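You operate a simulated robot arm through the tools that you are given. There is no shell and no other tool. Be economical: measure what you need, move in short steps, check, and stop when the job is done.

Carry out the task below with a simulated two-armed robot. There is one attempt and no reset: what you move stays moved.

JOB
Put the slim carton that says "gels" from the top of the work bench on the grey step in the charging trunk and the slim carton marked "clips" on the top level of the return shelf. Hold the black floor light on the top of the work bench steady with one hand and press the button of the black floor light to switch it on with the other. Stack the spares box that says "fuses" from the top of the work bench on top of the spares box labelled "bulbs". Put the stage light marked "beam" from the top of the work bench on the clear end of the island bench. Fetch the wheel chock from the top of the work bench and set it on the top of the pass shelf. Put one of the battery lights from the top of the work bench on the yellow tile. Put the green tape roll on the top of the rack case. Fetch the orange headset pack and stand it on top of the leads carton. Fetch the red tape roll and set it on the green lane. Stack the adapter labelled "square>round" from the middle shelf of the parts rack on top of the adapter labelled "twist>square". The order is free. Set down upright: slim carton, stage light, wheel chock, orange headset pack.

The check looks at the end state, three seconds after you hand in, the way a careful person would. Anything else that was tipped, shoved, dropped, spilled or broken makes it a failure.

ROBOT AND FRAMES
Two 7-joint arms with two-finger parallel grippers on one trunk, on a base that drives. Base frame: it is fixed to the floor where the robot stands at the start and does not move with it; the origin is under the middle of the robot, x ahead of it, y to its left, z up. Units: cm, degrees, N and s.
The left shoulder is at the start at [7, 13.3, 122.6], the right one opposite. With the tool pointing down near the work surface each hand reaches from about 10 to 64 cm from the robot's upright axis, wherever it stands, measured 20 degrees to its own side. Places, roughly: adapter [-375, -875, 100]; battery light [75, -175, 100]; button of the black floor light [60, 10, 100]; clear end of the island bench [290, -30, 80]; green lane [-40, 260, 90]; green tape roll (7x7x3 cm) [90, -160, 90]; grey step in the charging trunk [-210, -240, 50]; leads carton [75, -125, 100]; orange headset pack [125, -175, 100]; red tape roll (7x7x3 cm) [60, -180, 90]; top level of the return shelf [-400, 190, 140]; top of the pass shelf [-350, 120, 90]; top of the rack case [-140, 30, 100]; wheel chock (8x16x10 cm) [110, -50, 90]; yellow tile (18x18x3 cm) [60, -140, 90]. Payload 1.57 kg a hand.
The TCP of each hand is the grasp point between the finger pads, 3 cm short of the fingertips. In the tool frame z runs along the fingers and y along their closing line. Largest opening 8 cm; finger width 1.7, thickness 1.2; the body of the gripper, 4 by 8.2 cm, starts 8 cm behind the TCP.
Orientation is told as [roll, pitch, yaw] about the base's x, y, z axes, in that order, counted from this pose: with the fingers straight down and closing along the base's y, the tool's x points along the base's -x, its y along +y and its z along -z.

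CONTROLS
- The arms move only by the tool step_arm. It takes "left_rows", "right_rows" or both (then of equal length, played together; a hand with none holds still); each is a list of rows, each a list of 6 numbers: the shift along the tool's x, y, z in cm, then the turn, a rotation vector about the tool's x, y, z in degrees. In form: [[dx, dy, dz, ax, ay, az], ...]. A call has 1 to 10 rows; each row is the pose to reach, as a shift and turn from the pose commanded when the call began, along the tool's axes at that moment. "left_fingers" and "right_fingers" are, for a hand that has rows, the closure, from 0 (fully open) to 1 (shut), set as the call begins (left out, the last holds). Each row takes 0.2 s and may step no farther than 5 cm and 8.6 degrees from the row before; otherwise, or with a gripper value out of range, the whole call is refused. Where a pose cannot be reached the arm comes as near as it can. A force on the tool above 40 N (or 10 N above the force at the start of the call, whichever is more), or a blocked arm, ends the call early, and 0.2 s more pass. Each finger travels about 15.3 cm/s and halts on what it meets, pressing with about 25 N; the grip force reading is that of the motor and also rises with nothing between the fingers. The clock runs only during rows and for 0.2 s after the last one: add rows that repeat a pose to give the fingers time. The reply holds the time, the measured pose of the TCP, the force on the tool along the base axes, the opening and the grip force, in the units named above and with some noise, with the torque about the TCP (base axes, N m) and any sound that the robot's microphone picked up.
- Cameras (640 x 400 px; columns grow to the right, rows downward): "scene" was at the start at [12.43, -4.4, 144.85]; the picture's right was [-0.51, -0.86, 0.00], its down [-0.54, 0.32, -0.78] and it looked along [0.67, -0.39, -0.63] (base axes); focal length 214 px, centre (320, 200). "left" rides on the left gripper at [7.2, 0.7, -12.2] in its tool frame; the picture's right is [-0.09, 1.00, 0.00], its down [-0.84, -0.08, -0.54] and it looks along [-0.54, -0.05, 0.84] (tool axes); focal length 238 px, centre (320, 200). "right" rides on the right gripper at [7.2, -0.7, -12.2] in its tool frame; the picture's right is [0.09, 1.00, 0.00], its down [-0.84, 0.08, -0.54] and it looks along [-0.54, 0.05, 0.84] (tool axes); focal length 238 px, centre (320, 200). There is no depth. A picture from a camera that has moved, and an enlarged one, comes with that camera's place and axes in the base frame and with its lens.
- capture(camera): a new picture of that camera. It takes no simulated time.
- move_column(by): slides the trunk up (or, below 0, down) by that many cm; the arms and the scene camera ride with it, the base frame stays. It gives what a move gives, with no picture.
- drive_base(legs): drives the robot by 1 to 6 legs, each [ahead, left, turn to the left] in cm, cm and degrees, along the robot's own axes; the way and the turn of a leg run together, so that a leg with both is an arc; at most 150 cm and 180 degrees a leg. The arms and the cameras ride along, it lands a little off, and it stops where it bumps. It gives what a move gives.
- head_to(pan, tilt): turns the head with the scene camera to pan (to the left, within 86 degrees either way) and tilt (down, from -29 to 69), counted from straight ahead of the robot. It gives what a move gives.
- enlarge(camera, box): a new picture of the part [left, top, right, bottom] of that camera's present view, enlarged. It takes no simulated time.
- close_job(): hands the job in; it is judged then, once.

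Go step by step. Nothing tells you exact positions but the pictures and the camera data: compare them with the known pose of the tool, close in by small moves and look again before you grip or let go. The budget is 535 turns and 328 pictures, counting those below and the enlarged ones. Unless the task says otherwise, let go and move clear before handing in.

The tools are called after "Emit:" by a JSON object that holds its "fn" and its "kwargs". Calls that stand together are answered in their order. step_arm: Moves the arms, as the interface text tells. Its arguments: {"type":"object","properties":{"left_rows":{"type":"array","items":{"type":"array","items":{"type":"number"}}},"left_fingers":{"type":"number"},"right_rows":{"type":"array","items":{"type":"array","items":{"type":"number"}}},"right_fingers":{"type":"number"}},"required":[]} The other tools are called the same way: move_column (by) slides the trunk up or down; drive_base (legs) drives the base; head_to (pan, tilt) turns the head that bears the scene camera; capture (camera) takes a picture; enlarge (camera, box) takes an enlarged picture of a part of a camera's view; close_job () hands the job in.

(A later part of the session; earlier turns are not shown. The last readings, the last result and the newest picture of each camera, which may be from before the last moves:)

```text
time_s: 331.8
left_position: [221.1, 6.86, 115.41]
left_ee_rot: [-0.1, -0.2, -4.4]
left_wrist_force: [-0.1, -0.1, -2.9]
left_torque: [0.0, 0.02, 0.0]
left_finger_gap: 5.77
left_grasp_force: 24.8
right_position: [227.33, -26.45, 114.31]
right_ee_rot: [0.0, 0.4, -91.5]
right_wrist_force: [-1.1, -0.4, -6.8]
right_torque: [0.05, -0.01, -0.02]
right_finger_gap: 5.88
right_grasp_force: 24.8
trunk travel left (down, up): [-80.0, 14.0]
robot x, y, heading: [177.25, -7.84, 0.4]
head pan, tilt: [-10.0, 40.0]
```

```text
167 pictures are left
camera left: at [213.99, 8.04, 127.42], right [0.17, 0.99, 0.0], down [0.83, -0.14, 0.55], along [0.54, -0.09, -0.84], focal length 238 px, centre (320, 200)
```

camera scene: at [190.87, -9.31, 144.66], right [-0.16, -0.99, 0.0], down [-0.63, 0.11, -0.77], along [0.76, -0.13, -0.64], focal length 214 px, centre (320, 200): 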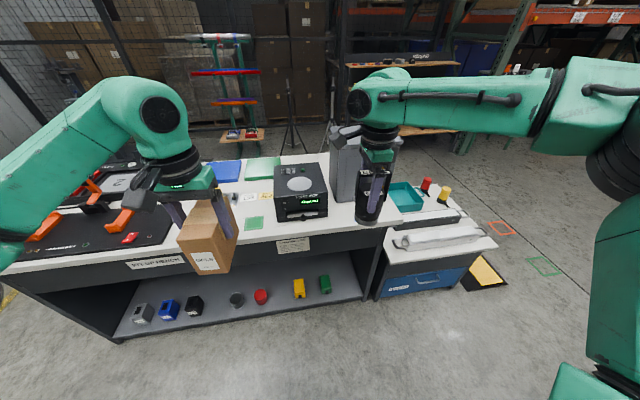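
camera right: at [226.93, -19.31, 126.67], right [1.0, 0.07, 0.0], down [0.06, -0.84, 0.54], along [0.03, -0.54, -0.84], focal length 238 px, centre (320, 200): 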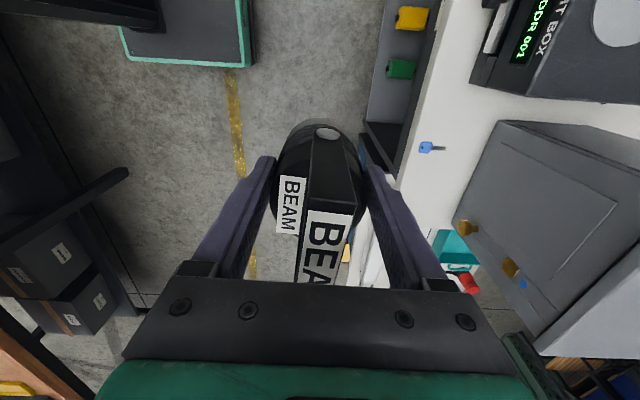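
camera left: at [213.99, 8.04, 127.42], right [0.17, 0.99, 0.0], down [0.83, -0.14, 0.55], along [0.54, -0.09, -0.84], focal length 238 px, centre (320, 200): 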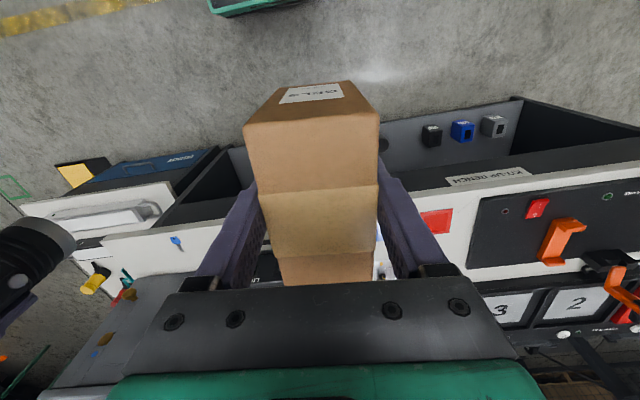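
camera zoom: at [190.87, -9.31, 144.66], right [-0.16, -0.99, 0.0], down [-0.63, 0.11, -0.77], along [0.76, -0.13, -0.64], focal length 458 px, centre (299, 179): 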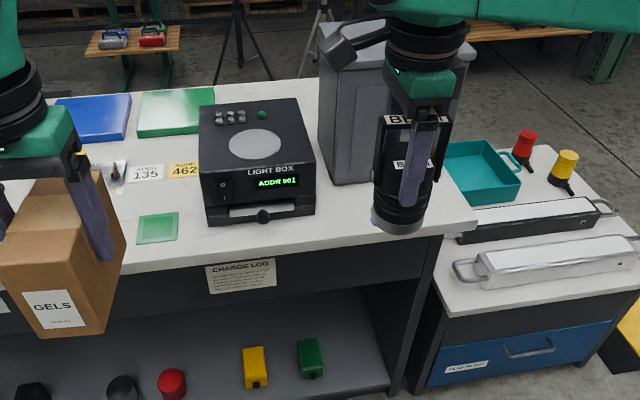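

I need to see where the clear end is; raise the trunk and look from a slightly different place.

Emit:
{"fn": "move_column", "kwargs": {"by": 14}}

Emit:
{"fn": "drive_base", "kwargs": {"legs": [[0, 45, 0]]}}

Emit:
{"fn": "head_to", "kwargs": {"pan": -30, "tilt": 30}}

Emit:
{"fn": "capture", "kwargs": {"camera": "scene"}}

Emit:
{"fn": "enlarge", "kwargs": {"camera": "scene", "box": [180, 110, 440, 290]}}

```text
time_s: 333.5
left_position: [221.21, 6.83, 129.22]
left_ee_rot: [-0.1, -0.3, -4.4]
left_wrist_force: [-0.7, 1.2, -2.8]
left_torque: [0.01, 0.0, 0.01]
left_finger_gap: 5.79
left_grasp_force: 25.5
right_position: [227.49, -26.46, 128.49]
right_ee_rot: [-0.2, 0.4, -91.5]
right_wrist_force: [0.3, 0.9, -6.0]
right_torque: [0.05, 0.02, 0.0]
right_finger_gap: 5.86
right_grasp_force: 24.8
trunk travel left (down, up): [-94.0, 0.0]
robot x, y, heading: [177.11, -8.07, 0.5]
head pan, tilt: [-10.0, 40.0]
```

```text
time_s: 336.2
left_position: [220.87, 51.68, 129.33]
left_ee_rot: [-0.1, -0.3, -4.8]
left_wrist_force: [-0.3, -0.1, -3.6]
left_torque: [0.04, 0.03, -0.02]
left_finger_gap: 5.79
left_grasp_force: 25.5
right_position: [227.02, 18.45, 128.38]
right_ee_rot: [0.0, 0.6, -91.8]
right_wrist_force: [0.6, 0.0, -6.0]
right_torque: [0.07, -0.04, 0.03]
right_finger_gap: 5.86
right_grasp_force: 25.5
trunk travel left (down, up): [-94.0, 0.0]
robot x, y, heading: [177.39, 37.63, 0.0]
head pan, tilt: [-10.0, 40.0]
```

```text
time_s: 337.1
left_position: [220.99, 52.05, 129.33]
left_ee_rot: [-0.1, -0.2, -4.9]
left_wrist_force: [0.2, -0.4, -3.4]
left_torque: [-0.01, 0.03, 0.01]
left_finger_gap: 5.8
left_grasp_force: 24.7
right_position: [227.06, 18.6, 128.46]
right_ee_rot: [-0.1, 0.4, -91.8]
right_wrist_force: [-1.0, -0.6, -6.3]
right_torque: [0.05, 0.01, 0.02]
right_finger_gap: 5.84
right_grasp_force: 24.7
trunk travel left (down, up): [-94.0, 0.0]
robot x, y, heading: [176.73, 37.72, 0.2]
head pan, tilt: [-30.0, 30.0]
```

```text
166 pictures are left
camera scene: at [190.08, 33.03, 160.18], right [-0.5, -0.87, 0.0], down [-0.44, 0.25, -0.87], along [0.75, -0.43, -0.5], focal length 214 px, centre (320, 200)
```

scene: 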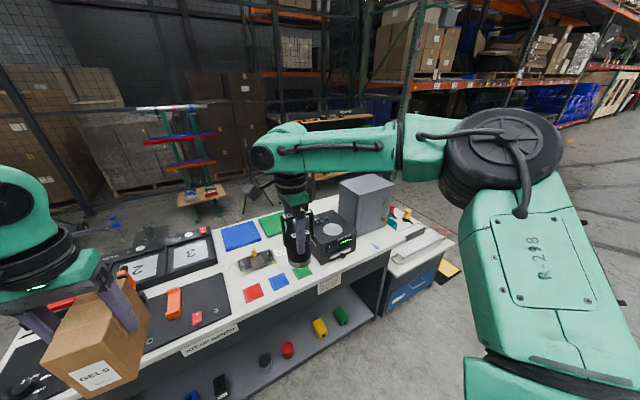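

```text
2.22 times, centred on (310, 200) of scene
camera zoom: at [190.08, 33.03, 160.18], right [-0.5, -0.87, 0.0], down [-0.44, 0.25, -0.87], along [0.75, -0.43, -0.5], focal length 477 px, centre (342, 200)
```

zoom: 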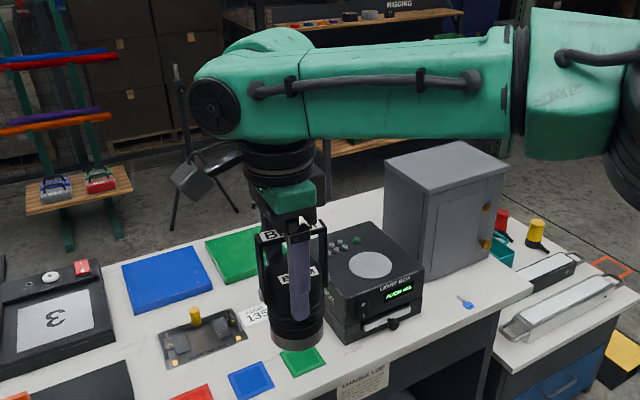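

The clear area is at the back right of the island (x≈282–310, y≈-45..-10), behind the light box and cabinet. It's only reachable from the back, so I'll drive around the +y end.

Emit:
{"fn": "drive_base", "kwargs": {"legs": [[0, 125, 0], [140, 0, 0], [55, 0, 0], [0, 0, 180]]}}

Emit:
{"fn": "head_to", "kwargs": {"pan": 30, "tilt": 20}}

Emit:
{"fn": "capture", "kwargs": {"camera": "scene"}}

```text
time_s: 360.1
left_position: [329.03, 143.83, 129.35]
left_ee_rot: [-0.1, -0.3, 176.0]
left_wrist_force: [0.0, 0.6, -3.6]
left_torque: [0.0, -0.05, 0.04]
left_finger_gap: 5.79
left_grasp_force: 25.2
right_position: [322.5, 177.19, 128.47]
right_ee_rot: [-0.1, 0.4, 88.9]
right_wrist_force: [-0.4, -0.7, -5.9]
right_torque: [-0.06, 0.03, -0.02]
right_finger_gap: 5.86
right_grasp_force: 25.2
trunk travel left (down, up): [-94.0, 0.0]
robot x, y, heading: [372.37, 159.08, -179.1]
head pan, tilt: [-30.0, 30.0]
```

```text
time_s: 361.4
left_position: [329.11, 143.8, 129.4]
left_ee_rot: [-0.1, -0.4, 176.0]
left_wrist_force: [0.3, 0.7, -2.2]
left_torque: [0.0, -0.03, 0.03]
left_finger_gap: 5.73
left_grasp_force: 24.7
right_position: [322.32, 177.02, 128.48]
right_ee_rot: [-0.2, 0.5, 89.0]
right_wrist_force: [-1.2, 0.6, -5.8]
right_torque: [-0.04, 0.04, 0.02]
right_finger_gap: 5.86
right_grasp_force: 25.8
trunk travel left (down, up): [-94.0, 0.0]
robot x, y, heading: [372.92, 158.65, -179.0]
head pan, tilt: [30.0, 20.0]
```

```text
164 pictures are left
camera scene: at [359.54, 153.99, 161.79], right [-0.51, 0.86, 0.0], down [0.29, 0.18, -0.94], along [-0.81, -0.48, -0.34], focal length 214 px, centre (320, 200)
```

scene: 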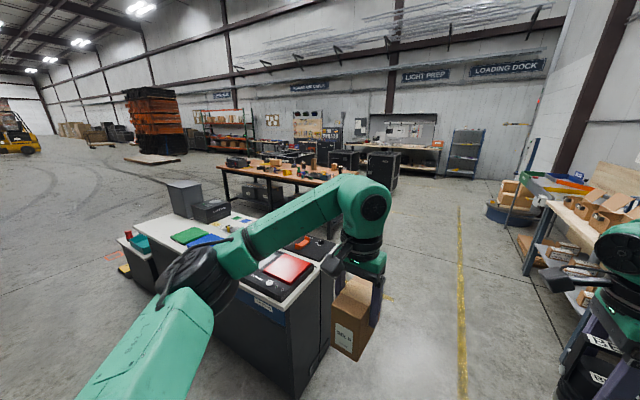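

Behind the island is free. Slide along to the clear end.

Emit:
{"fn": "drive_base", "kwargs": {"legs": [[0, 140, -0.5], [0, 66, -0.5]]}}

Emit:
{"fn": "head_to", "kwargs": {"pan": -10, "tilt": 40}}

Emit:
{"fn": "capture", "kwargs": {"camera": "scene"}}

```text
time_s: 371.7
left_position: [331.72, -61.95, 129.31]
left_ee_rot: [-0.1, -0.4, 174.9]
left_wrist_force: [-0.2, 0.3, -2.9]
left_torque: [0.03, 0.01, 0.03]
left_finger_gap: 5.77
left_grasp_force: 25.2
right_position: [325.91, -28.51, 128.39]
right_ee_rot: [-0.3, 0.4, 87.8]
right_wrist_force: [1.0, 0.1, -5.7]
right_torque: [-0.07, 0.0, -0.01]
right_finger_gap: 5.87
right_grasp_force: 25.0
trunk travel left (down, up): [-94.0, 0.0]
robot x, y, heading: [375.54, -48.07, 180.1]
head pan, tilt: [30.0, 20.0]
```

```text
time_s: 372.8
left_position: [331.72, -62.23, 129.26]
left_ee_rot: [-0.1, -0.3, 175.0]
left_wrist_force: [0.3, 0.6, -2.5]
left_torque: [0.02, 0.0, -0.02]
left_finger_gap: 5.8
left_grasp_force: 24.6
right_position: [325.85, -28.74, 128.45]
right_ee_rot: [-0.2, 0.3, 87.8]
right_wrist_force: [0.2, 0.7, -5.3]
right_torque: [-0.04, 0.04, 0.04]
right_finger_gap: 5.87
right_grasp_force: 25.1
trunk travel left (down, up): [-94.0, 0.0]
robot x, y, heading: [376.06, -48.25, 179.8]
head pan, tilt: [-10.0, 40.0]
```

```text
163 pictures are left
camera scene: at [362.2, -46.5, 158.66], right [0.17, 0.98, 0.0], down [0.63, -0.11, -0.77], along [-0.75, 0.13, -0.64], focal length 214 px, centre (320, 200)
```

scene: 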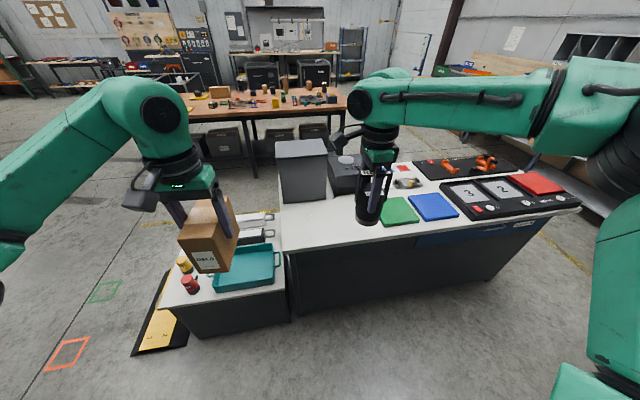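

The clear end is in plain view, centre ~(288,-28). Drive in, and lower with the right arm.

Emit:
{"fn": "drive_base", "kwargs": {"legs": [[39, 0, 0]]}}

Emit:
{"fn": "move_column", "kwargs": {"by": -14}}

Emit:
{"fn": "step_arm", "kwargs": {"right_rows": [[0, 0, 3, 0, 0, 0], [0, 0, 6, 0, 0, 0], [0, 0, 9, 0, 0, 0], [0, 0, 12, 0, 0, 0], [0, 0, 15, 0, 0, 0], [0, 0, 18, 0, 0, 0]]}}

Emit:
{"fn": "capture", "kwargs": {"camera": "scene"}}

Emit:
{"fn": "capture", "kwargs": {"camera": "right"}}

```text
time_s: 375.2
left_position: [293.07, -61.56, 129.46]
left_ee_rot: [-0.1, -0.4, 174.4]
left_wrist_force: [0.5, -0.9, -2.7]
left_torque: [-0.01, -0.01, 0.0]
left_finger_gap: 5.77
left_grasp_force: 25.2
right_position: [287.45, -28.12, 128.6]
right_ee_rot: [0.0, 0.4, 87.3]
right_wrist_force: [0.1, -0.3, -5.8]
right_torque: [-0.07, 0.01, -0.01]
right_finger_gap: 5.85
right_grasp_force: 24.3
trunk travel left (down, up): [-94.0, 0.0]
robot x, y, heading: [336.59, -47.5, 179.4]
head pan, tilt: [-10.0, 40.0]
```

```text
time_s: 376.9
left_position: [292.76, -61.66, 115.3]
left_ee_rot: [0.0, -0.4, 174.4]
left_wrist_force: [0.0, -0.6, -3.8]
left_torque: [-0.01, 0.0, -0.01]
left_finger_gap: 5.77
left_grasp_force: 25.3
right_position: [287.03, -28.18, 114.43]
right_ee_rot: [-0.1, 0.5, 87.5]
right_wrist_force: [-0.1, -0.2, -6.2]
right_torque: [-0.05, 0.01, 0.04]
right_finger_gap: 5.87
right_grasp_force: 24.9
trunk travel left (down, up): [-80.0, 14.0]
robot x, y, heading: [336.7, -47.64, 179.4]
head pan, tilt: [-10.0, 40.0]
```

```text
time_s: 378.3
left_position: [292.75, -61.67, 115.2]
left_ee_rot: [0.0, -0.2, 174.6]
left_wrist_force: [-1.2, 0.3, -3.2]
left_torque: [-0.01, -0.02, -0.03]
left_finger_gap: 5.79
left_grasp_force: 24.6
right_position: [287.0, -28.07, 96.2]
right_ee_rot: [-0.1, 0.4, 87.3]
right_wrist_force: [-0.2, -0.2, -6.4]
right_torque: [-0.08, 0.03, -0.01]
right_finger_gap: 5.88
right_grasp_force: 25.1
trunk travel left (down, up): [-80.0, 14.0]
robot x, y, heading: [336.87, -47.73, 179.5]
head pan, tilt: [-10.0, 40.0]
```

```text
162 pictures are left
camera scene: at [323.22, -46.06, 144.65], right [0.18, 0.98, 0.0], down [0.63, -0.12, -0.76], along [-0.75, 0.14, -0.64], focal length 214 px, centre (320, 200)
```

scene: 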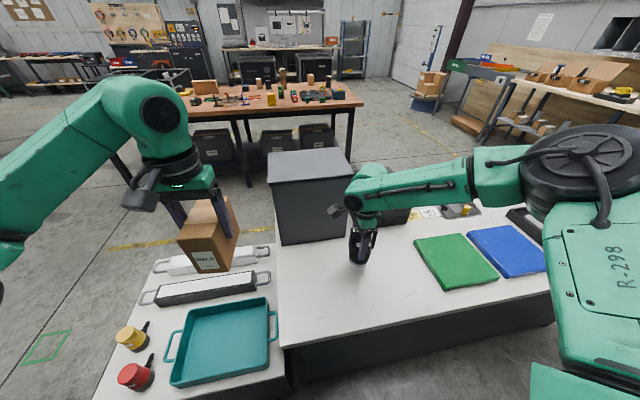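

```text
161 pictures are left
camera right: at [287.27, -35.14, 108.47], right [-1.0, -0.05, 0.0], down [-0.04, 0.84, 0.54], along [-0.02, 0.54, -0.84], focal length 238 px, centre (320, 200)
```

right: 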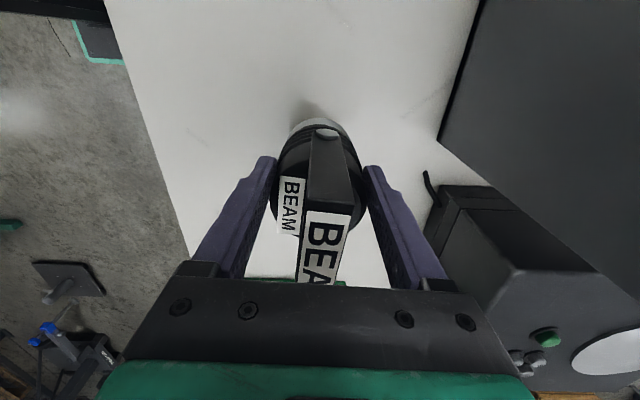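

Shift 4 cm away from the cabinet and set it down.

Emit:
{"fn": "step_arm", "kwargs": {"right_rows": [[0, -2, 1, 0, 0, 0], [0, -4, 2.5, 0, 0, 0], [0, -4, 4.5, 0, 0, 0], [0, -4, 6, 0, 0, 0], [0, -4, 7, 0, 0, 0], [0, -4, 7.4, 0, 0, 0]]}}

Emit:
{"fn": "step_arm", "kwargs": {"right_rows": [[0, 0, 0.3, 0, 0, 0], [0, 0, 0.6, 0, 0, 0], [0, 0, 0.9, 0, 0, 0]]}}

```text
time_s: 379.6
left_position: [293.13, -61.71, 115.37]
left_ee_rot: [-0.1, -0.5, 174.4]
left_wrist_force: [0.6, 0.2, -1.9]
left_torque: [-0.01, -0.04, 0.0]
left_finger_gap: 5.78
left_grasp_force: 24.6
right_position: [291.28, -28.65, 89.96]
right_ee_rot: [0.3, 0.4, 87.4]
right_wrist_force: [4.6, -2.6, 15.8]
right_torque: [0.29, -0.88, -0.19]
right_finger_gap: 5.83
right_grasp_force: 24.9
trunk travel left (down, up): [-80.0, 14.0]
robot x, y, heading: [336.78, -47.96, 179.4]
head pan, tilt: [-10.0, 40.0]
stopped in row 6 (right hand): the force on the tool passed its limit (the readings are from after the stop); the commanded pose is now the measured one
```

```text
time_s: 380.1
left_position: [293.38, -61.72, 115.44]
left_ee_rot: [0.0, -0.7, 174.4]
left_wrist_force: [0.4, -0.1, -3.4]
left_torque: [0.0, -0.04, 0.0]
left_finger_gap: 5.79
left_grasp_force: 25.0
right_position: [291.45, -28.74, 89.96]
right_ee_rot: [0.7, 0.4, 87.5]
right_wrist_force: [11.4, -0.2, 27.3]
right_torque: [0.22, -1.66, -0.14]
right_finger_gap: 5.85
right_grasp_force: 25.1
trunk travel left (down, up): [-80.0, 14.0]
robot x, y, heading: [337.16, -47.51, 179.3]
head pan, tilt: [-10.0, 40.0]
stopped in row 2 (right hand): the force on the tool passed its limit (the readings are from after the stop); the commanded pose is now the measured one
```

Down on the surface. Ease off, open, rise.

Emit:
{"fn": "step_arm", "kwargs": {"right_rows": [[0, 0, -0.3, 0, 0, 0], [0, 0, -0.3, 0, 0, 0]]}}

Emit:
{"fn": "step_arm", "kwargs": {"right_rows": [[0, 0, 0, 0, 0, 0], [0, 0, 0, 0, 0, 0], [0, 0, 0, 0, 0, 0], [0, 0, -3, 0, 0, 0], [0, 0, -6, 0, 0, 0], [0, 0, -10, 0, 0, 0], [0, 0, -14, 0, 0, 0], [0, 0, -18, 0, 0, 0], [0, 0, -22, 0, 0, 0]], "right_fingers": 0}}

Emit:
{"fn": "capture", "kwargs": {"camera": "right"}}

Emit:
{"fn": "capture", "kwargs": {"camera": "scene"}}

```text
time_s: 380.6
left_position: [292.93, -61.69, 115.42]
left_ee_rot: [-0.2, -0.4, 174.4]
left_wrist_force: [0.7, 0.2, -3.2]
left_torque: [-0.03, -0.03, 0.01]
left_finger_gap: 5.79
left_grasp_force: 25.1
right_position: [290.99, -28.6, 90.06]
right_ee_rot: [0.6, 0.3, 87.4]
right_wrist_force: [4.0, -1.6, 8.3]
right_torque: [0.03, -0.64, -0.05]
right_finger_gap: 5.85
right_grasp_force: 25.3
trunk travel left (down, up): [-80.0, 14.0]
robot x, y, heading: [336.87, -47.95, 179.2]
head pan, tilt: [-10.0, 40.0]
```

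```text
time_s: 382.6
left_position: [292.95, -61.59, 115.47]
left_ee_rot: [-0.1, -0.4, 174.4]
left_wrist_force: [0.5, 0.6, -3.0]
left_torque: [0.03, -0.04, 0.01]
left_finger_gap: 5.78
left_grasp_force: 24.9
right_position: [291.08, -28.63, 112.01]
right_ee_rot: [0.6, 0.3, 87.5]
right_wrist_force: [-0.3, 0.2, 0.1]
right_torque: [0.03, 0.04, 0.01]
right_finger_gap: 8.01
right_grasp_force: 0.1
trunk travel left (down, up): [-80.0, 14.0]
robot x, y, heading: [337.03, -47.7, 179.2]
head pan, tilt: [-10.0, 40.0]
```

```text
160 pictures are left
camera right: at [291.52, -35.69, 124.23], right [-1.0, -0.05, 0.01], down [-0.04, 0.84, 0.54], along [-0.03, 0.54, -0.84], focal length 238 px, centre (320, 200)
```

right: 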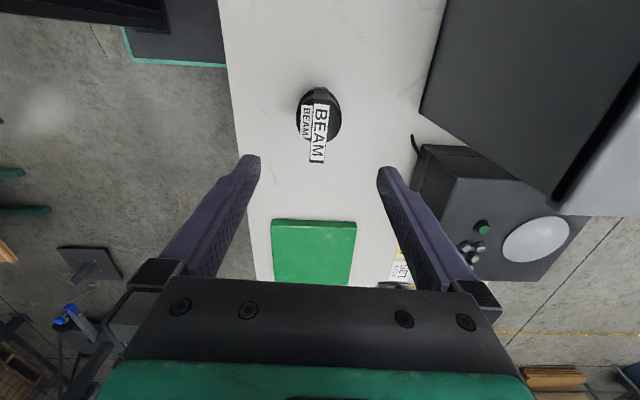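

```text
159 pictures are left
camera scene: at [323.52, -46.19, 144.67], right [0.18, 0.98, 0.0], down [0.63, -0.12, -0.77], along [-0.75, 0.14, -0.64], focal length 214 px, centre (320, 200)
```

scene: 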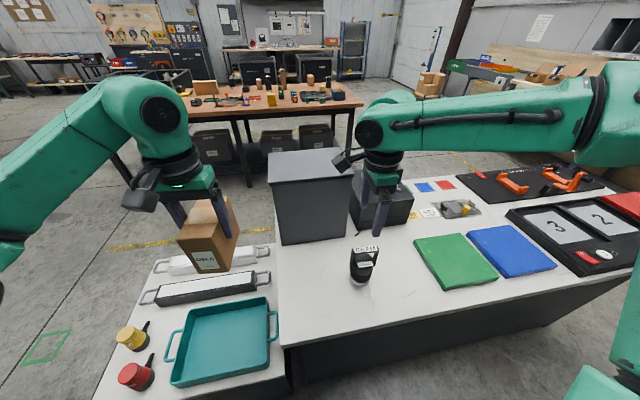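

Beam done. Now drive round the right side of the island to the bench's far side for the wheel chock.

Emit:
{"fn": "drive_base", "kwargs": {"legs": [[-32, 0, 0.7], [0, 150, 0], [100, 0, 0], [82, 0, 0]]}}

Emit:
{"fn": "head_to", "kwargs": {"pan": -20, "tilt": 30}}

Emit:
{"fn": "capture", "kwargs": {"camera": "scene"}}

```text
time_s: 400.5
left_position: [143.78, -211.24, 115.39]
left_ee_rot: [-0.1, -0.4, 175.0]
left_wrist_force: [0.3, 0.0, -2.4]
left_torque: [0.01, -0.03, 0.0]
left_finger_gap: 5.79
left_grasp_force: 25.7
right_position: [141.63, -178.27, 112.04]
right_ee_rot: [0.4, 0.2, 88.2]
right_wrist_force: [-0.6, -0.6, -0.5]
right_torque: [0.02, -0.01, 0.01]
right_finger_gap: 7.99
right_grasp_force: 0.1
trunk travel left (down, up): [-80.0, 14.0]
robot x, y, heading: [187.52, -196.75, -179.9]
head pan, tilt: [-10.0, 40.0]
```

```text
time_s: 401.2
left_position: [143.84, -211.41, 115.24]
left_ee_rot: [0.0, -0.3, 175.1]
left_wrist_force: [0.0, 0.9, -3.3]
left_torque: [-0.03, -0.03, 0.0]
left_finger_gap: 5.78
left_grasp_force: 24.9
right_position: [141.63, -178.13, 112.01]
right_ee_rot: [0.5, 0.3, 88.2]
right_wrist_force: [0.7, -1.1, -0.9]
right_torque: [-0.01, 0.0, -0.01]
right_finger_gap: 8.04
right_grasp_force: 0.0
trunk travel left (down, up): [-80.0, 14.0]
robot x, y, heading: [187.63, -197.29, -179.9]
head pan, tilt: [-20.0, 30.0]
```

```text
158 pictures are left
camera scene: at [173.99, -193.93, 146.19], right [0.34, 0.94, 0.0], down [0.47, -0.17, -0.87], along [-0.81, 0.3, -0.5], focal length 214 px, centre (320, 200)
```

scene: 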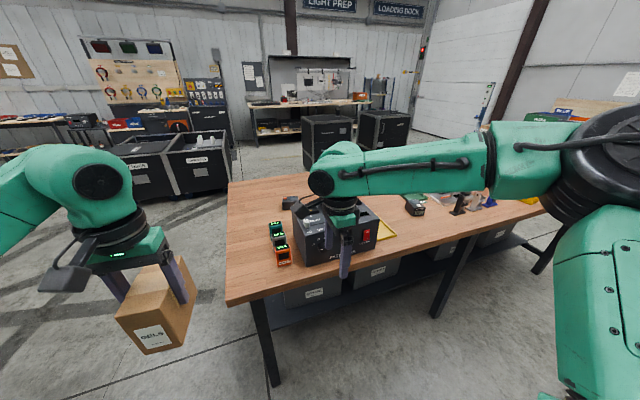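

The orange headset pack stands nearest on this side; I'll take it now with the free right hand. Look closely.

Emit:
{"fn": "enlarge", "kwargs": {"camera": "scene", "box": [230, 180, 390, 290]}}

Emit:
{"fn": "capture", "kwargs": {"camera": "right"}}

```text
3.64 times, centred on (310, 235) of scene
camera zoom: at [173.99, -193.93, 146.19], right [0.34, 0.94, 0.0], down [0.47, -0.17, -0.87], along [-0.81, 0.3, -0.5], focal length 780 px, centre (356, 73)
```

zoom: 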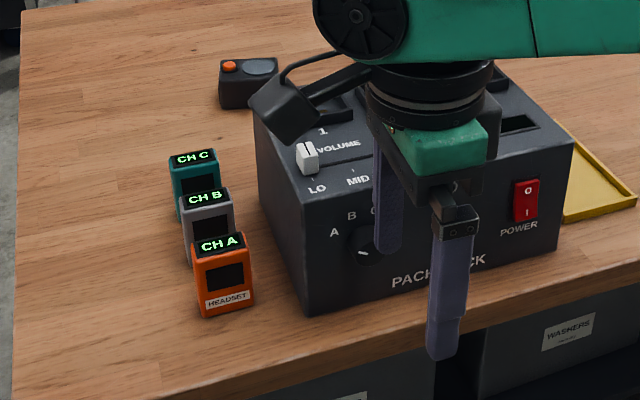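

```text
156 pictures are left
camera right: at [142.0, -185.43, 124.15], right [-1.0, -0.06, 0.01], down [-0.05, 0.84, 0.54], along [-0.04, 0.54, -0.84], focal length 238 px, centre (320, 200)
```

right: 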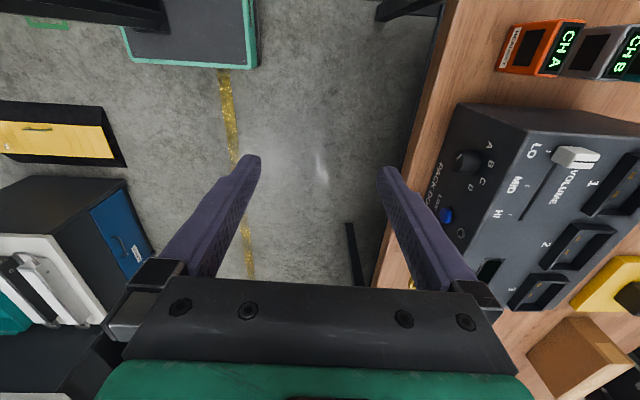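

Orange pack: front face x≈117, y≈-189..-184, ~3 cm thick, 8 cm high, next pack ~4 cm behind. The right hand already closes along x; move over it.

Emit:
{"fn": "drive_base", "kwargs": {"legs": [[25.5, 8.5, 0]]}}

Emit:
{"fn": "capture", "kwargs": {"camera": "right"}}

Emit:
{"fn": "capture", "kwargs": {"camera": "scene"}}

```text
time_s: 403.1
left_position: [118.74, -220.04, 115.4]
left_ee_rot: [-0.2, -0.5, 175.4]
left_wrist_force: [0.7, 0.5, -3.2]
left_torque: [-0.02, -0.04, -0.01]
left_finger_gap: 5.78
left_grasp_force: 24.9
right_position: [116.25, -187.02, 111.99]
right_ee_rot: [0.6, 0.4, 88.5]
right_wrist_force: [0.1, -0.4, -0.6]
right_torque: [-0.01, 0.03, -0.02]
right_finger_gap: 8.02
right_grasp_force: 0.1
trunk travel left (down, up): [-80.0, 14.0]
robot x, y, heading: [162.26, -205.5, -179.8]
head pan, tilt: [-20.0, 30.0]
```

```text
155 pictures are left
camera right: at [116.83, -194.16, 124.23], right [-1.0, -0.07, 0.01], down [-0.05, 0.84, 0.54], along [-0.04, 0.54, -0.84], focal length 238 px, centre (320, 200)
```

right: 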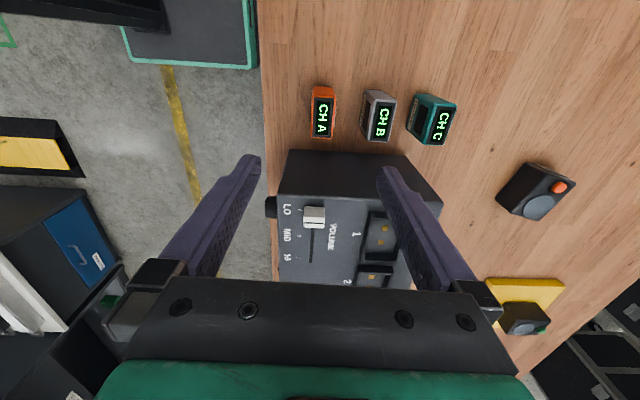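

```text
154 pictures are left
camera scene: at [148.92, -202.42, 146.22], right [0.34, 0.94, 0.0], down [0.47, -0.17, -0.87], along [-0.82, 0.29, -0.5], focal length 214 px, centre (320, 200)
```

scene: 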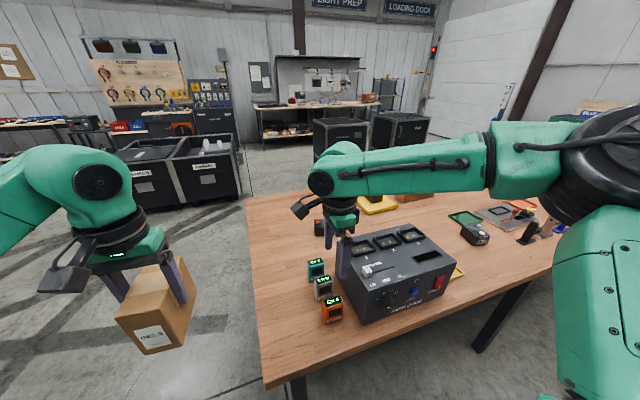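

Set the fingers to ~5.4 cm and descend over the orange pack, checking midway.

Emit:
{"fn": "step_arm", "kwargs": {"right_rows": [[0, 0.4, 4, -0.6, 0, 0], [0, 0.4, 8, -0.6, 0, 0], [0, 0.4, 11.5, -0.6, 0, 0], [0, 0.4, 11.5, -0.6, 0, 0]], "right_fingers": 0.325}}

Emit:
{"fn": "capture", "kwargs": {"camera": "right"}}

```text
time_s: 404.1
left_position: [118.51, -220.1, 115.29]
left_ee_rot: [-0.1, -0.3, 175.4]
left_wrist_force: [0.1, -1.0, -2.8]
left_torque: [0.0, -0.02, 0.01]
left_finger_gap: 5.76
left_grasp_force: 24.8
right_position: [115.95, -186.99, 100.31]
right_ee_rot: [1.1, 0.3, 88.6]
right_wrist_force: [0.2, 1.1, 0.6]
right_torque: [-0.01, 0.0, 0.02]
right_finger_gap: 5.39
right_grasp_force: 0.0
trunk travel left (down, up): [-80.0, 14.0]
robot x, y, heading: [162.43, -205.54, -179.8]
head pan, tilt: [-20.0, 30.0]
```

```text
153 pictures are left
camera right: at [116.49, -194.13, 112.44], right [-1.0, -0.07, 0.02], down [-0.05, 0.84, 0.54], along [-0.05, 0.54, -0.84], focal length 238 px, centre (320, 200)
```

right: 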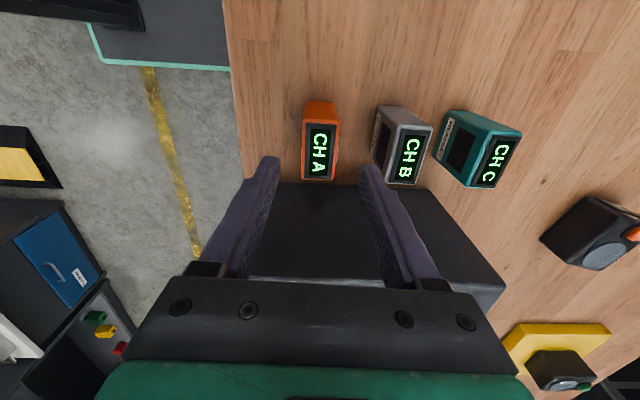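

Emit:
{"fn": "step_arm", "kwargs": {"right_rows": [[0, 0.1, 3, 1, 0, 0], [0, 0.1, 6, 1, 0, 0], [0, 0.1, 9.2, 1, 0, 0], [0, 0.1, 9.2, 1, 0, 0]]}}

Emit:
{"fn": "step_arm", "kwargs": {"right_rows": [[0, 0, 0, 0, 0, 0], [0, 0, 0, 0, 0, 0], [0, 0, 0, 0, 0, 0]], "right_fingers": 1}}

Emit:
{"fn": "step_arm", "kwargs": {"right_rows": [[0, 0, -0.6, 0, 0, 0], [0, 0, -1.5, 0, 0, 0], [0, 0, -3, 0, 0, 0], [0, 0, -5, 0, 0, 0], [0, 0, -7, 0, 0, 0], [0, 0, -9, 0, 0, 0], [0, 0, -12, 0, 0, 0], [0, 0, -15, 0, 0, 0], [0, 0, -18, 0, 0, 0], [0, 0, -21, 0, 0, 0]]}}

Emit:
{"fn": "capture", "kwargs": {"camera": "right"}}

```text
time_s: 405.1
left_position: [118.57, -220.15, 115.39]
left_ee_rot: [-0.1, -0.3, 175.5]
left_wrist_force: [0.8, 0.1, -3.0]
left_torque: [0.0, -0.02, 0.02]
left_finger_gap: 5.79
left_grasp_force: 25.1
right_position: [115.56, -187.31, 90.99]
right_ee_rot: [0.1, 0.4, 88.4]
right_wrist_force: [0.1, -0.1, -1.1]
right_torque: [-0.02, 0.02, 0.02]
right_finger_gap: 5.39
right_grasp_force: 0.1
trunk travel left (down, up): [-80.0, 14.0]
robot x, y, heading: [162.34, -205.62, -179.7]
head pan, tilt: [-20.0, 30.0]
```

```text
time_s: 405.9
left_position: [118.6, -220.14, 115.36]
left_ee_rot: [0.0, -0.3, 175.4]
left_wrist_force: [-0.3, -0.1, -2.3]
left_torque: [0.02, 0.0, 0.03]
left_finger_gap: 5.78
left_grasp_force: 24.2
right_position: [115.46, -187.29, 90.96]
right_ee_rot: [0.1, 0.3, 88.4]
right_wrist_force: [-0.6, -0.6, 0.4]
right_torque: [-0.09, -0.06, 0.02]
right_finger_gap: 2.97
right_grasp_force: 25.4
trunk travel left (down, up): [-80.0, 14.0]
robot x, y, heading: [162.77, -205.25, -179.5]
head pan, tilt: [-20.0, 30.0]
```

```text
time_s: 408.1
left_position: [118.62, -220.12, 115.27]
left_ee_rot: [-0.1, -0.3, 175.4]
left_wrist_force: [-0.4, 0.0, -3.5]
left_torque: [-0.01, -0.04, -0.02]
left_finger_gap: 5.78
left_grasp_force: 25.0
right_position: [115.32, -187.21, 112.45]
right_ee_rot: [0.1, 0.4, 88.6]
right_wrist_force: [-0.1, 0.1, -1.2]
right_torque: [-0.03, 0.01, 0.0]
right_finger_gap: 2.98
right_grasp_force: 25.0
trunk travel left (down, up): [-80.0, 14.0]
robot x, y, heading: [162.44, -205.58, -179.6]
head pan, tilt: [-20.0, 30.0]
```

```text
152 pictures are left
camera right: at [115.8, -194.32, 124.65], right [-1.0, -0.07, 0.0], down [-0.06, 0.84, 0.54], along [-0.04, 0.54, -0.84], focal length 238 px, centre (320, 200)
```

right: 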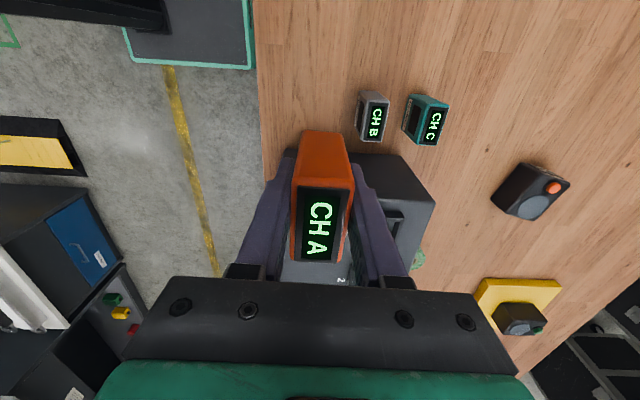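

Orange pack held. Drive around the right end of the bench to its front.

Emit:
{"fn": "drive_base", "kwargs": {"legs": [[0, 88, 0], [145, 0, 0], [25, 0, 0], [0, 0, 180]]}}

Emit:
{"fn": "head_to", "kwargs": {"pan": 20, "tilt": 35}}

Emit:
{"fn": "capture", "kwargs": {"camera": "scene"}}

```text
time_s: 428.4
left_position: [35.71, -280.43, 115.28]
left_ee_rot: [-0.1, -0.3, -5.6]
left_wrist_force: [-0.1, -0.1, -3.5]
left_torque: [0.01, 0.0, 0.03]
left_finger_gap: 5.78
left_grasp_force: 25.3
right_position: [38.43, -313.34, 112.4]
right_ee_rot: [0.1, 0.4, -92.5]
right_wrist_force: [0.0, -0.8, -2.4]
right_torque: [-0.01, 0.02, -0.01]
right_finger_gap: 2.95
right_grasp_force: 24.8
trunk travel left (down, up): [-80.0, 14.0]
robot x, y, heading: [-8.22, -293.85, -0.7]
head pan, tilt: [-20.0, 30.0]
```

```text
time_s: 429.5
left_position: [35.66, -280.35, 115.45]
left_ee_rot: [0.0, -0.4, -5.6]
left_wrist_force: [-0.2, 0.3, -3.4]
left_torque: [-0.01, 0.04, 0.02]
left_finger_gap: 5.77
left_grasp_force: 25.2
right_position: [38.39, -313.46, 112.33]
right_ee_rot: [0.1, 0.3, -92.5]
right_wrist_force: [0.3, -0.2, -2.3]
right_torque: [0.01, 0.02, -0.02]
right_finger_gap: 2.94
right_grasp_force: 24.7
trunk travel left (down, up): [-80.0, 14.0]
robot x, y, heading: [-8.02, -294.22, -0.8]
head pan, tilt: [20.0, 35.0]
```

```text
151 pictures are left
camera scene: at [5.16, -291.49, 145.42], right [0.33, -0.94, 0.0], down [-0.54, -0.19, -0.82], along [0.77, 0.27, -0.57], focal length 214 px, centre (320, 200)
```

scene: 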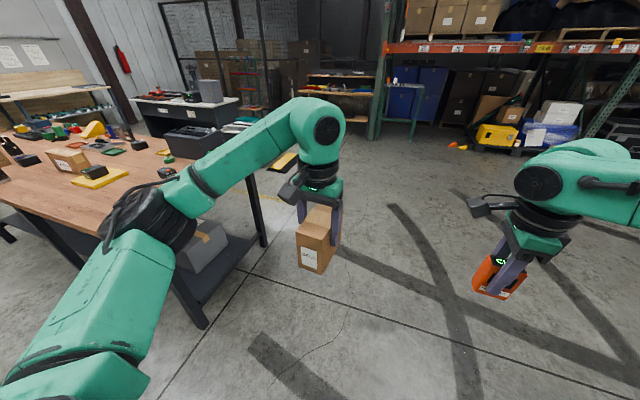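

Emit:
{"fn": "drive_base", "kwargs": {"legs": [[0, 100, 0.5], [0, 90, 0.3]]}}

Emit:
{"fn": "head_to", "kwargs": {"pan": -10, "tilt": 45}}

Emit:
{"fn": "capture", "kwargs": {"camera": "scene"}}

Emit:
{"fn": "capture", "kwargs": {"camera": "right"}}

```text
time_s: 439.0
left_position: [37.64, -89.48, 115.22]
left_ee_rot: [0.0, -0.3, -5.5]
left_wrist_force: [0.9, -0.1, -2.7]
left_torque: [0.02, 0.03, 0.01]
left_finger_gap: 5.78
left_grasp_force: 24.6
right_position: [40.42, -122.38, 112.33]
right_ee_rot: [0.1, 0.4, -92.4]
right_wrist_force: [0.1, -0.3, -1.8]
right_torque: [-0.03, -0.01, 0.02]
right_finger_gap: 2.96
right_grasp_force: 25.2
trunk travel left (down, up): [-80.0, 14.0]
robot x, y, heading: [-6.28, -103.22, -0.5]
head pan, tilt: [20.0, 35.0]
```

```text
time_s: 440.0
left_position: [37.57, -89.28, 115.31]
left_ee_rot: [-0.1, -0.3, -5.4]
left_wrist_force: [-0.1, 0.1, -3.6]
left_torque: [0.0, 0.01, 0.0]
left_finger_gap: 5.77
left_grasp_force: 25.5
right_position: [40.41, -122.4, 112.3]
right_ee_rot: [0.1, 0.3, -92.4]
right_wrist_force: [0.7, -0.5, -2.0]
right_torque: [0.03, 0.01, 0.0]
right_finger_gap: 2.97
right_grasp_force: 24.7
trunk travel left (down, up): [-80.0, 14.0]
robot x, y, heading: [-6.51, -103.45, -0.4]
head pan, tilt: [-10.0, 45.0]
```

```text
150 pictures are left
camera scene: at [6.75, -104.86, 143.94], right [-0.18, -0.98, 0.0], down [-0.7, 0.13, -0.71], along [0.7, -0.13, -0.71], focal length 214 px, centre (320, 200)
```

scene: 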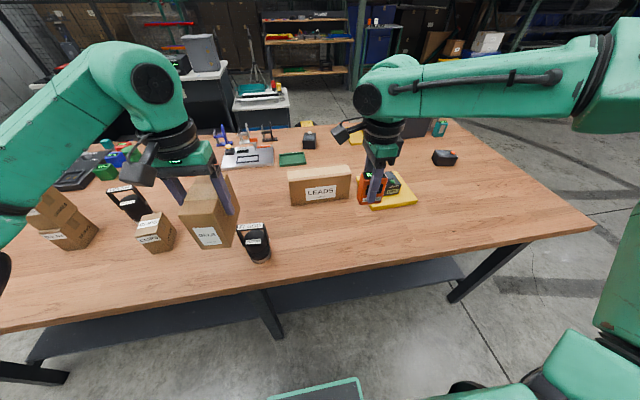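

```text
149 pictures are left
camera right: at [39.94, -115.16, 124.58], right [1.0, 0.05, 0.0], down [0.04, -0.84, 0.54], along [0.03, -0.54, -0.84], focal length 238 px, centre (320, 200)
```

right: 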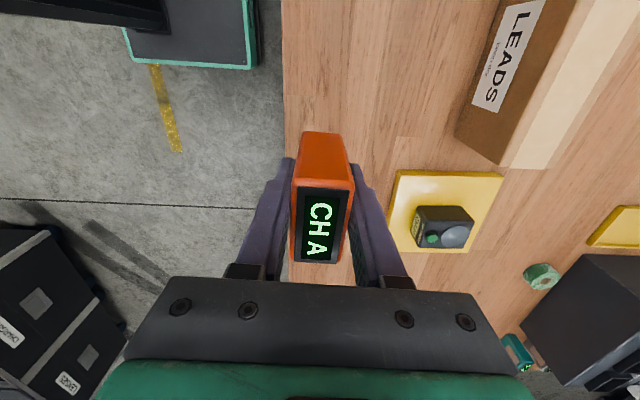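

Emit:
{"fn": "enlarge", "kwargs": {"camera": "scene", "box": [270, 140, 430, 230]}}

```text
4.00 times, centred on (350, 185) of scene
camera zoom: at [6.75, -104.86, 143.94], right [-0.18, -0.98, 0.0], down [-0.7, 0.13, -0.71], along [0.7, -0.13, -0.71], focal length 858 px, centre (200, 260)
```

zoom: 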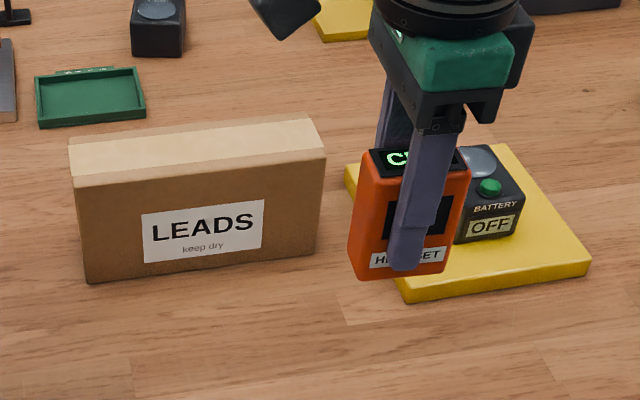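

Leads carton: x 62.5–68.3, y -104.7..-127, top 97.8. Drive so the pack is above its centre.

Emit:
{"fn": "drive_base", "kwargs": {"legs": [[24.5, 6, 0.4]]}}

Emit:
{"fn": "capture", "kwargs": {"camera": "right"}}

Emit:
{"fn": "enlarge", "kwargs": {"camera": "scene", "box": [270, 120, 430, 240]}}

```text
time_s: 441.8
left_position: [61.75, -83.42, 115.44]
left_ee_rot: [0.0, -0.3, -5.3]
left_wrist_force: [-0.3, 0.3, -2.1]
left_torque: [0.01, 0.02, -0.03]
left_finger_gap: 5.79
left_grasp_force: 24.7
right_position: [64.59, -116.35, 112.35]
right_ee_rot: [0.2, 0.4, -92.1]
right_wrist_force: [0.1, -0.4, -1.5]
right_torque: [0.04, 0.01, 0.01]
right_finger_gap: 2.98
right_grasp_force: 24.6
trunk travel left (down, up): [-80.0, 14.0]
robot x, y, heading: [18.14, -97.73, -0.2]
head pan, tilt: [-10.0, 45.0]
```

```text
147 pictures are left
camera right: at [64.11, -109.24, 124.66], right [1.0, 0.06, 0.0], down [0.04, -0.84, 0.54], along [0.03, -0.54, -0.84], focal length 238 px, centre (320, 200)
```

right: 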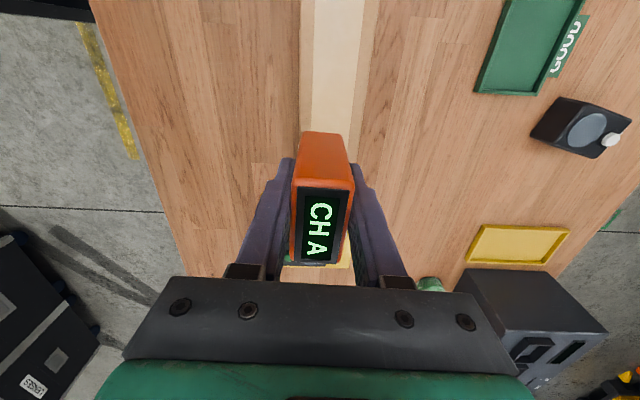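

```text
3.33 times, centred on (350, 180) of scene
camera zoom: at [30.85, -99.09, 143.96], right [-0.18, -0.98, 0.0], down [-0.7, 0.13, -0.71], along [0.7, -0.13, -0.71], focal length 715 px, centre (220, 267)
```

zoom: 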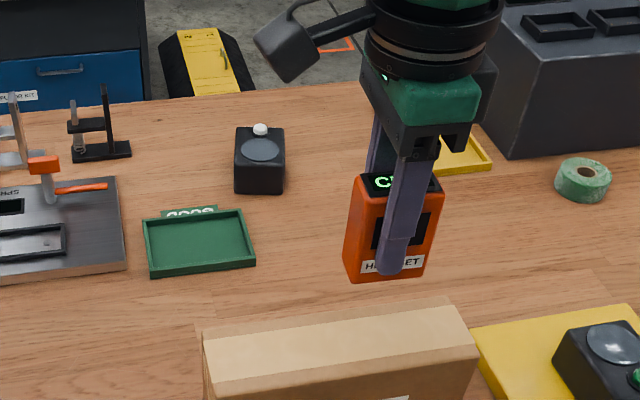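

Carton top centre is (66.5,-116.3). Shift 1.9 cm and lower.

Emit:
{"fn": "step_arm", "kwargs": {"right_rows": [[0, 1, 2, 0, 0, 0], [0, 1.9, 4, 0, 0, 0], [0, 1.9, 6.5, 0, 0, 0], [0, 1.9, 8, 0, 0, 0], [0, 1.9, 8.8, 0, 0, 0]]}}

Emit:
{"fn": "capture", "kwargs": {"camera": "right"}}

Emit:
{"fn": "enlarge", "kwargs": {"camera": "scene", "box": [270, 150, 430, 270]}}

```text
time_s: 443.0
left_position: [61.78, -83.36, 115.3]
left_ee_rot: [-0.1, -0.5, -5.3]
left_wrist_force: [0.6, -0.5, -2.5]
left_torque: [0.0, 0.02, 0.04]
left_finger_gap: 5.78
left_grasp_force: 25.7
right_position: [66.64, -116.41, 103.48]
right_ee_rot: [0.1, 0.3, -92.1]
right_wrist_force: [-0.3, -0.8, -1.1]
right_torque: [0.02, -0.01, 0.02]
right_finger_gap: 2.95
right_grasp_force: 24.8
trunk travel left (down, up): [-80.0, 14.0]
robot x, y, heading: [17.83, -97.32, -0.2]
head pan, tilt: [-10.0, 45.0]
```

```text
145 pictures are left
camera right: at [66.22, -109.2, 115.7], right [1.0, 0.06, 0.0], down [0.05, -0.84, 0.54], along [0.03, -0.54, -0.84], focal length 238 px, centre (320, 200)
```

right: 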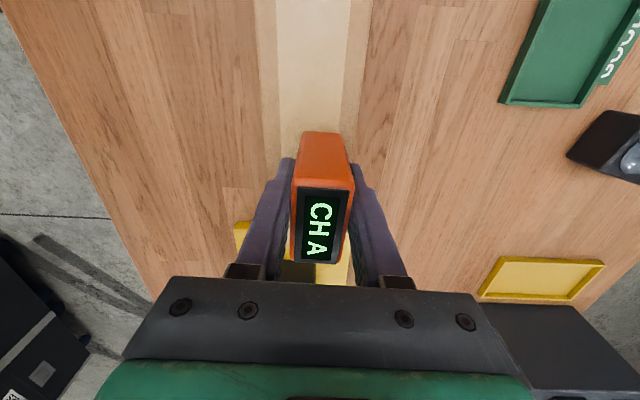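

```text
3.33 times, centred on (350, 210) of scene
camera zoom: at [31.1, -99.04, 143.94], right [-0.18, -0.98, 0.0], down [-0.7, 0.13, -0.71], along [0.7, -0.13, -0.71], focal length 715 px, centre (220, 167)
```

zoom: 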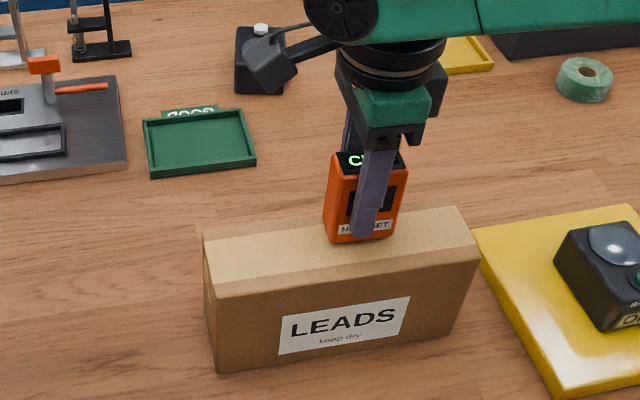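

Slightly back of centre; shift 0.7 cm forward and lower to contact.

Emit:
{"fn": "step_arm", "kwargs": {"right_rows": [[0, -0.7, 0, 0, 0, 0], [0, -0.7, 0.4, 0, 0, 0], [0, -0.7, 0.7, 0, 0, 0], [0, -0.7, 1.0, 0, 0, 0], [0, -0.7, 1.2, 0, 0, 0]]}}

Emit:
{"fn": "enlarge", "kwargs": {"camera": "scene", "box": [270, 150, 430, 270]}}

```text
time_s: 444.2
left_position: [61.68, -83.33, 115.49]
left_ee_rot: [-0.1, -0.3, -5.3]
left_wrist_force: [-0.2, 0.7, -3.2]
left_torque: [0.01, 0.02, -0.03]
left_finger_gap: 5.79
left_grasp_force: 24.9
right_position: [65.78, -116.28, 102.61]
right_ee_rot: [0.3, 0.3, -92.1]
right_wrist_force: [1.5, -1.9, 20.5]
right_torque: [0.06, 0.23, 0.03]
right_finger_gap: 3.0
right_grasp_force: 25.2
trunk travel left (down, up): [-80.0, 14.0]
robot x, y, heading: [17.75, -97.67, -0.0]
head pan, tilt: [-10.0, 45.0]
```

```text
3.33 times, centred on (350, 210) of scene
camera zoom: at [30.8, -98.93, 143.99], right [-0.18, -0.98, 0.0], down [-0.69, 0.13, -0.71], along [0.7, -0.13, -0.71], focal length 715 px, centre (220, 167)
```

zoom: 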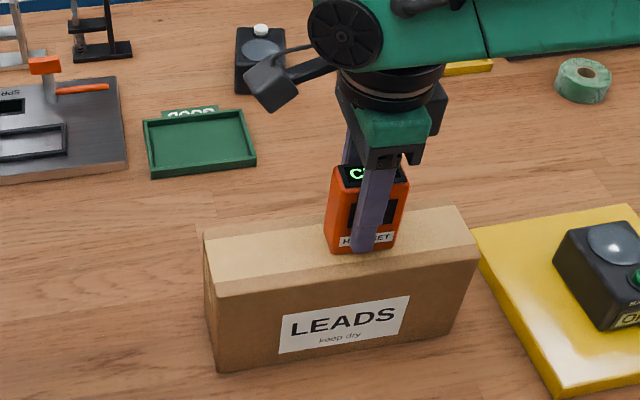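

Centred and seated. Release and rise.

Emit:
{"fn": "step_arm", "kwargs": {"right_rows": [[0, 0, -0.3, 0, 0, 0], [0, 0, -0.3, 0, 0, 0], [0, 0, -0.3, 0, 0, 0], [0, 0, -3, 0, 0, 0], [0, 0, -7, 0, 0, 0], [0, 0, -11, 0, 0, 0]], "right_fingers": 0.2}}

Emit:
{"fn": "drive_base", "kwargs": {"legs": [[-50, 0, 0]]}}

Emit:
{"fn": "enlarge", "kwargs": {"camera": "scene", "box": [250, 100, 410, 220]}}

```text
time_s: 445.6
left_position: [61.78, -83.32, 115.41]
left_ee_rot: [-0.1, -0.5, -5.4]
left_wrist_force: [-0.8, 0.5, -2.8]
left_torque: [0.01, 0.06, 0.05]
left_finger_gap: 5.79
left_grasp_force: 24.9
right_position: [65.83, -116.31, 113.37]
right_ee_rot: [0.1, 0.4, -92.1]
right_wrist_force: [-0.8, 0.0, -0.1]
right_torque: [0.0, 0.02, 0.0]
right_finger_gap: 6.38
right_grasp_force: 0.0
trunk travel left (down, up): [-80.0, 14.0]
robot x, y, heading: [17.89, -97.44, -0.1]
head pan, tilt: [-10.0, 45.0]
```

```text
time_s: 448.5
left_position: [12.24, -83.23, 115.25]
left_ee_rot: [-0.2, -0.3, -5.6]
left_wrist_force: [-1.1, -0.3, -3.5]
left_torque: [0.02, 0.0, -0.03]
left_finger_gap: 5.79
left_grasp_force: 25.3
right_position: [16.07, -116.31, 113.3]
right_ee_rot: [0.0, 0.3, -92.5]
right_wrist_force: [-0.1, -0.1, -0.8]
right_torque: [0.03, 0.04, 0.03]
right_finger_gap: 6.39
right_grasp_force: 0.2
trunk travel left (down, up): [-80.0, 14.0]
robot x, y, heading: [-31.93, -97.2, -0.6]
head pan, tilt: [-10.0, 45.0]
```

```text
3.33 times, centred on (330, 160) of scene
camera zoom: at [-18.57, -98.72, 143.92], right [-0.18, -0.98, 0.0], down [-0.7, 0.13, -0.71], along [0.69, -0.13, -0.71], focal length 715 px, centre (287, 333)
```

zoom: 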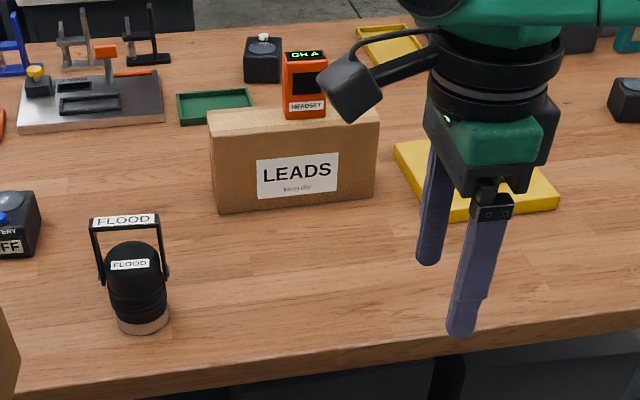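

Orange pack stands on the leads carton. Now turn toward the charging trunk with gels.

Emit:
{"fn": "drive_base", "kwargs": {"legs": [[-10, 0, 0], [0, 0, -140]]}}

Emit:
{"fn": "head_to", "kwargs": {"pan": 0, "tilt": 25}}

Emit:
{"fn": "capture", "kwargs": {"camera": "scene"}}

```text
time_s: 455.5
left_position: [-67.48, -135.44, 115.32]
left_ee_rot: [0.0, -0.2, -147.0]
left_wrist_force: [-0.4, -0.8, -2.8]
left_torque: [0.03, -0.04, -0.01]
left_finger_gap: 5.77
left_grasp_force: 25.2
right_position: [-91.09, -112.09, 113.25]
right_ee_rot: [0.1, 0.3, 126.2]
right_wrist_force: [-0.6, -0.3, -0.6]
right_torque: [-0.01, -0.05, 0.03]
right_finger_gap: 6.37
right_grasp_force: 0.0
trunk travel left (down, up): [-80.0, 14.0]
robot x, y, heading: [-41.83, -97.21, -142.2]
head pan, tilt: [-10.0, 45.0]
```

```text
time_s: 456.4
left_position: [-67.44, -135.45, 115.36]
left_ee_rot: [-0.1, -0.3, -147.0]
left_wrist_force: [0.0, -0.3, -2.9]
left_torque: [-0.01, -0.04, -0.01]
left_finger_gap: 5.78
left_grasp_force: 25.1
right_position: [-91.02, -111.89, 113.33]
right_ee_rot: [0.1, 0.3, 126.3]
right_wrist_force: [-1.4, 0.4, -0.2]
right_torque: [0.02, 0.0, -0.03]
right_finger_gap: 6.4
right_grasp_force: 0.0
trunk travel left (down, up): [-80.0, 14.0]
robot x, y, heading: [-41.74, -97.12, -142.2]
head pan, tilt: [0.0, 25.0]
```

```text
141 pictures are left
camera scene: at [-53.01, -105.9, 146.99], right [-0.62, 0.79, 0.0], down [0.33, 0.26, -0.91], along [-0.71, -0.56, -0.42], focal length 214 px, centre (320, 200)
```

scene: 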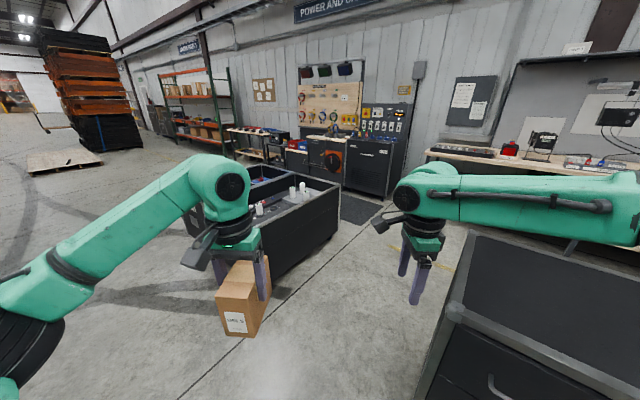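

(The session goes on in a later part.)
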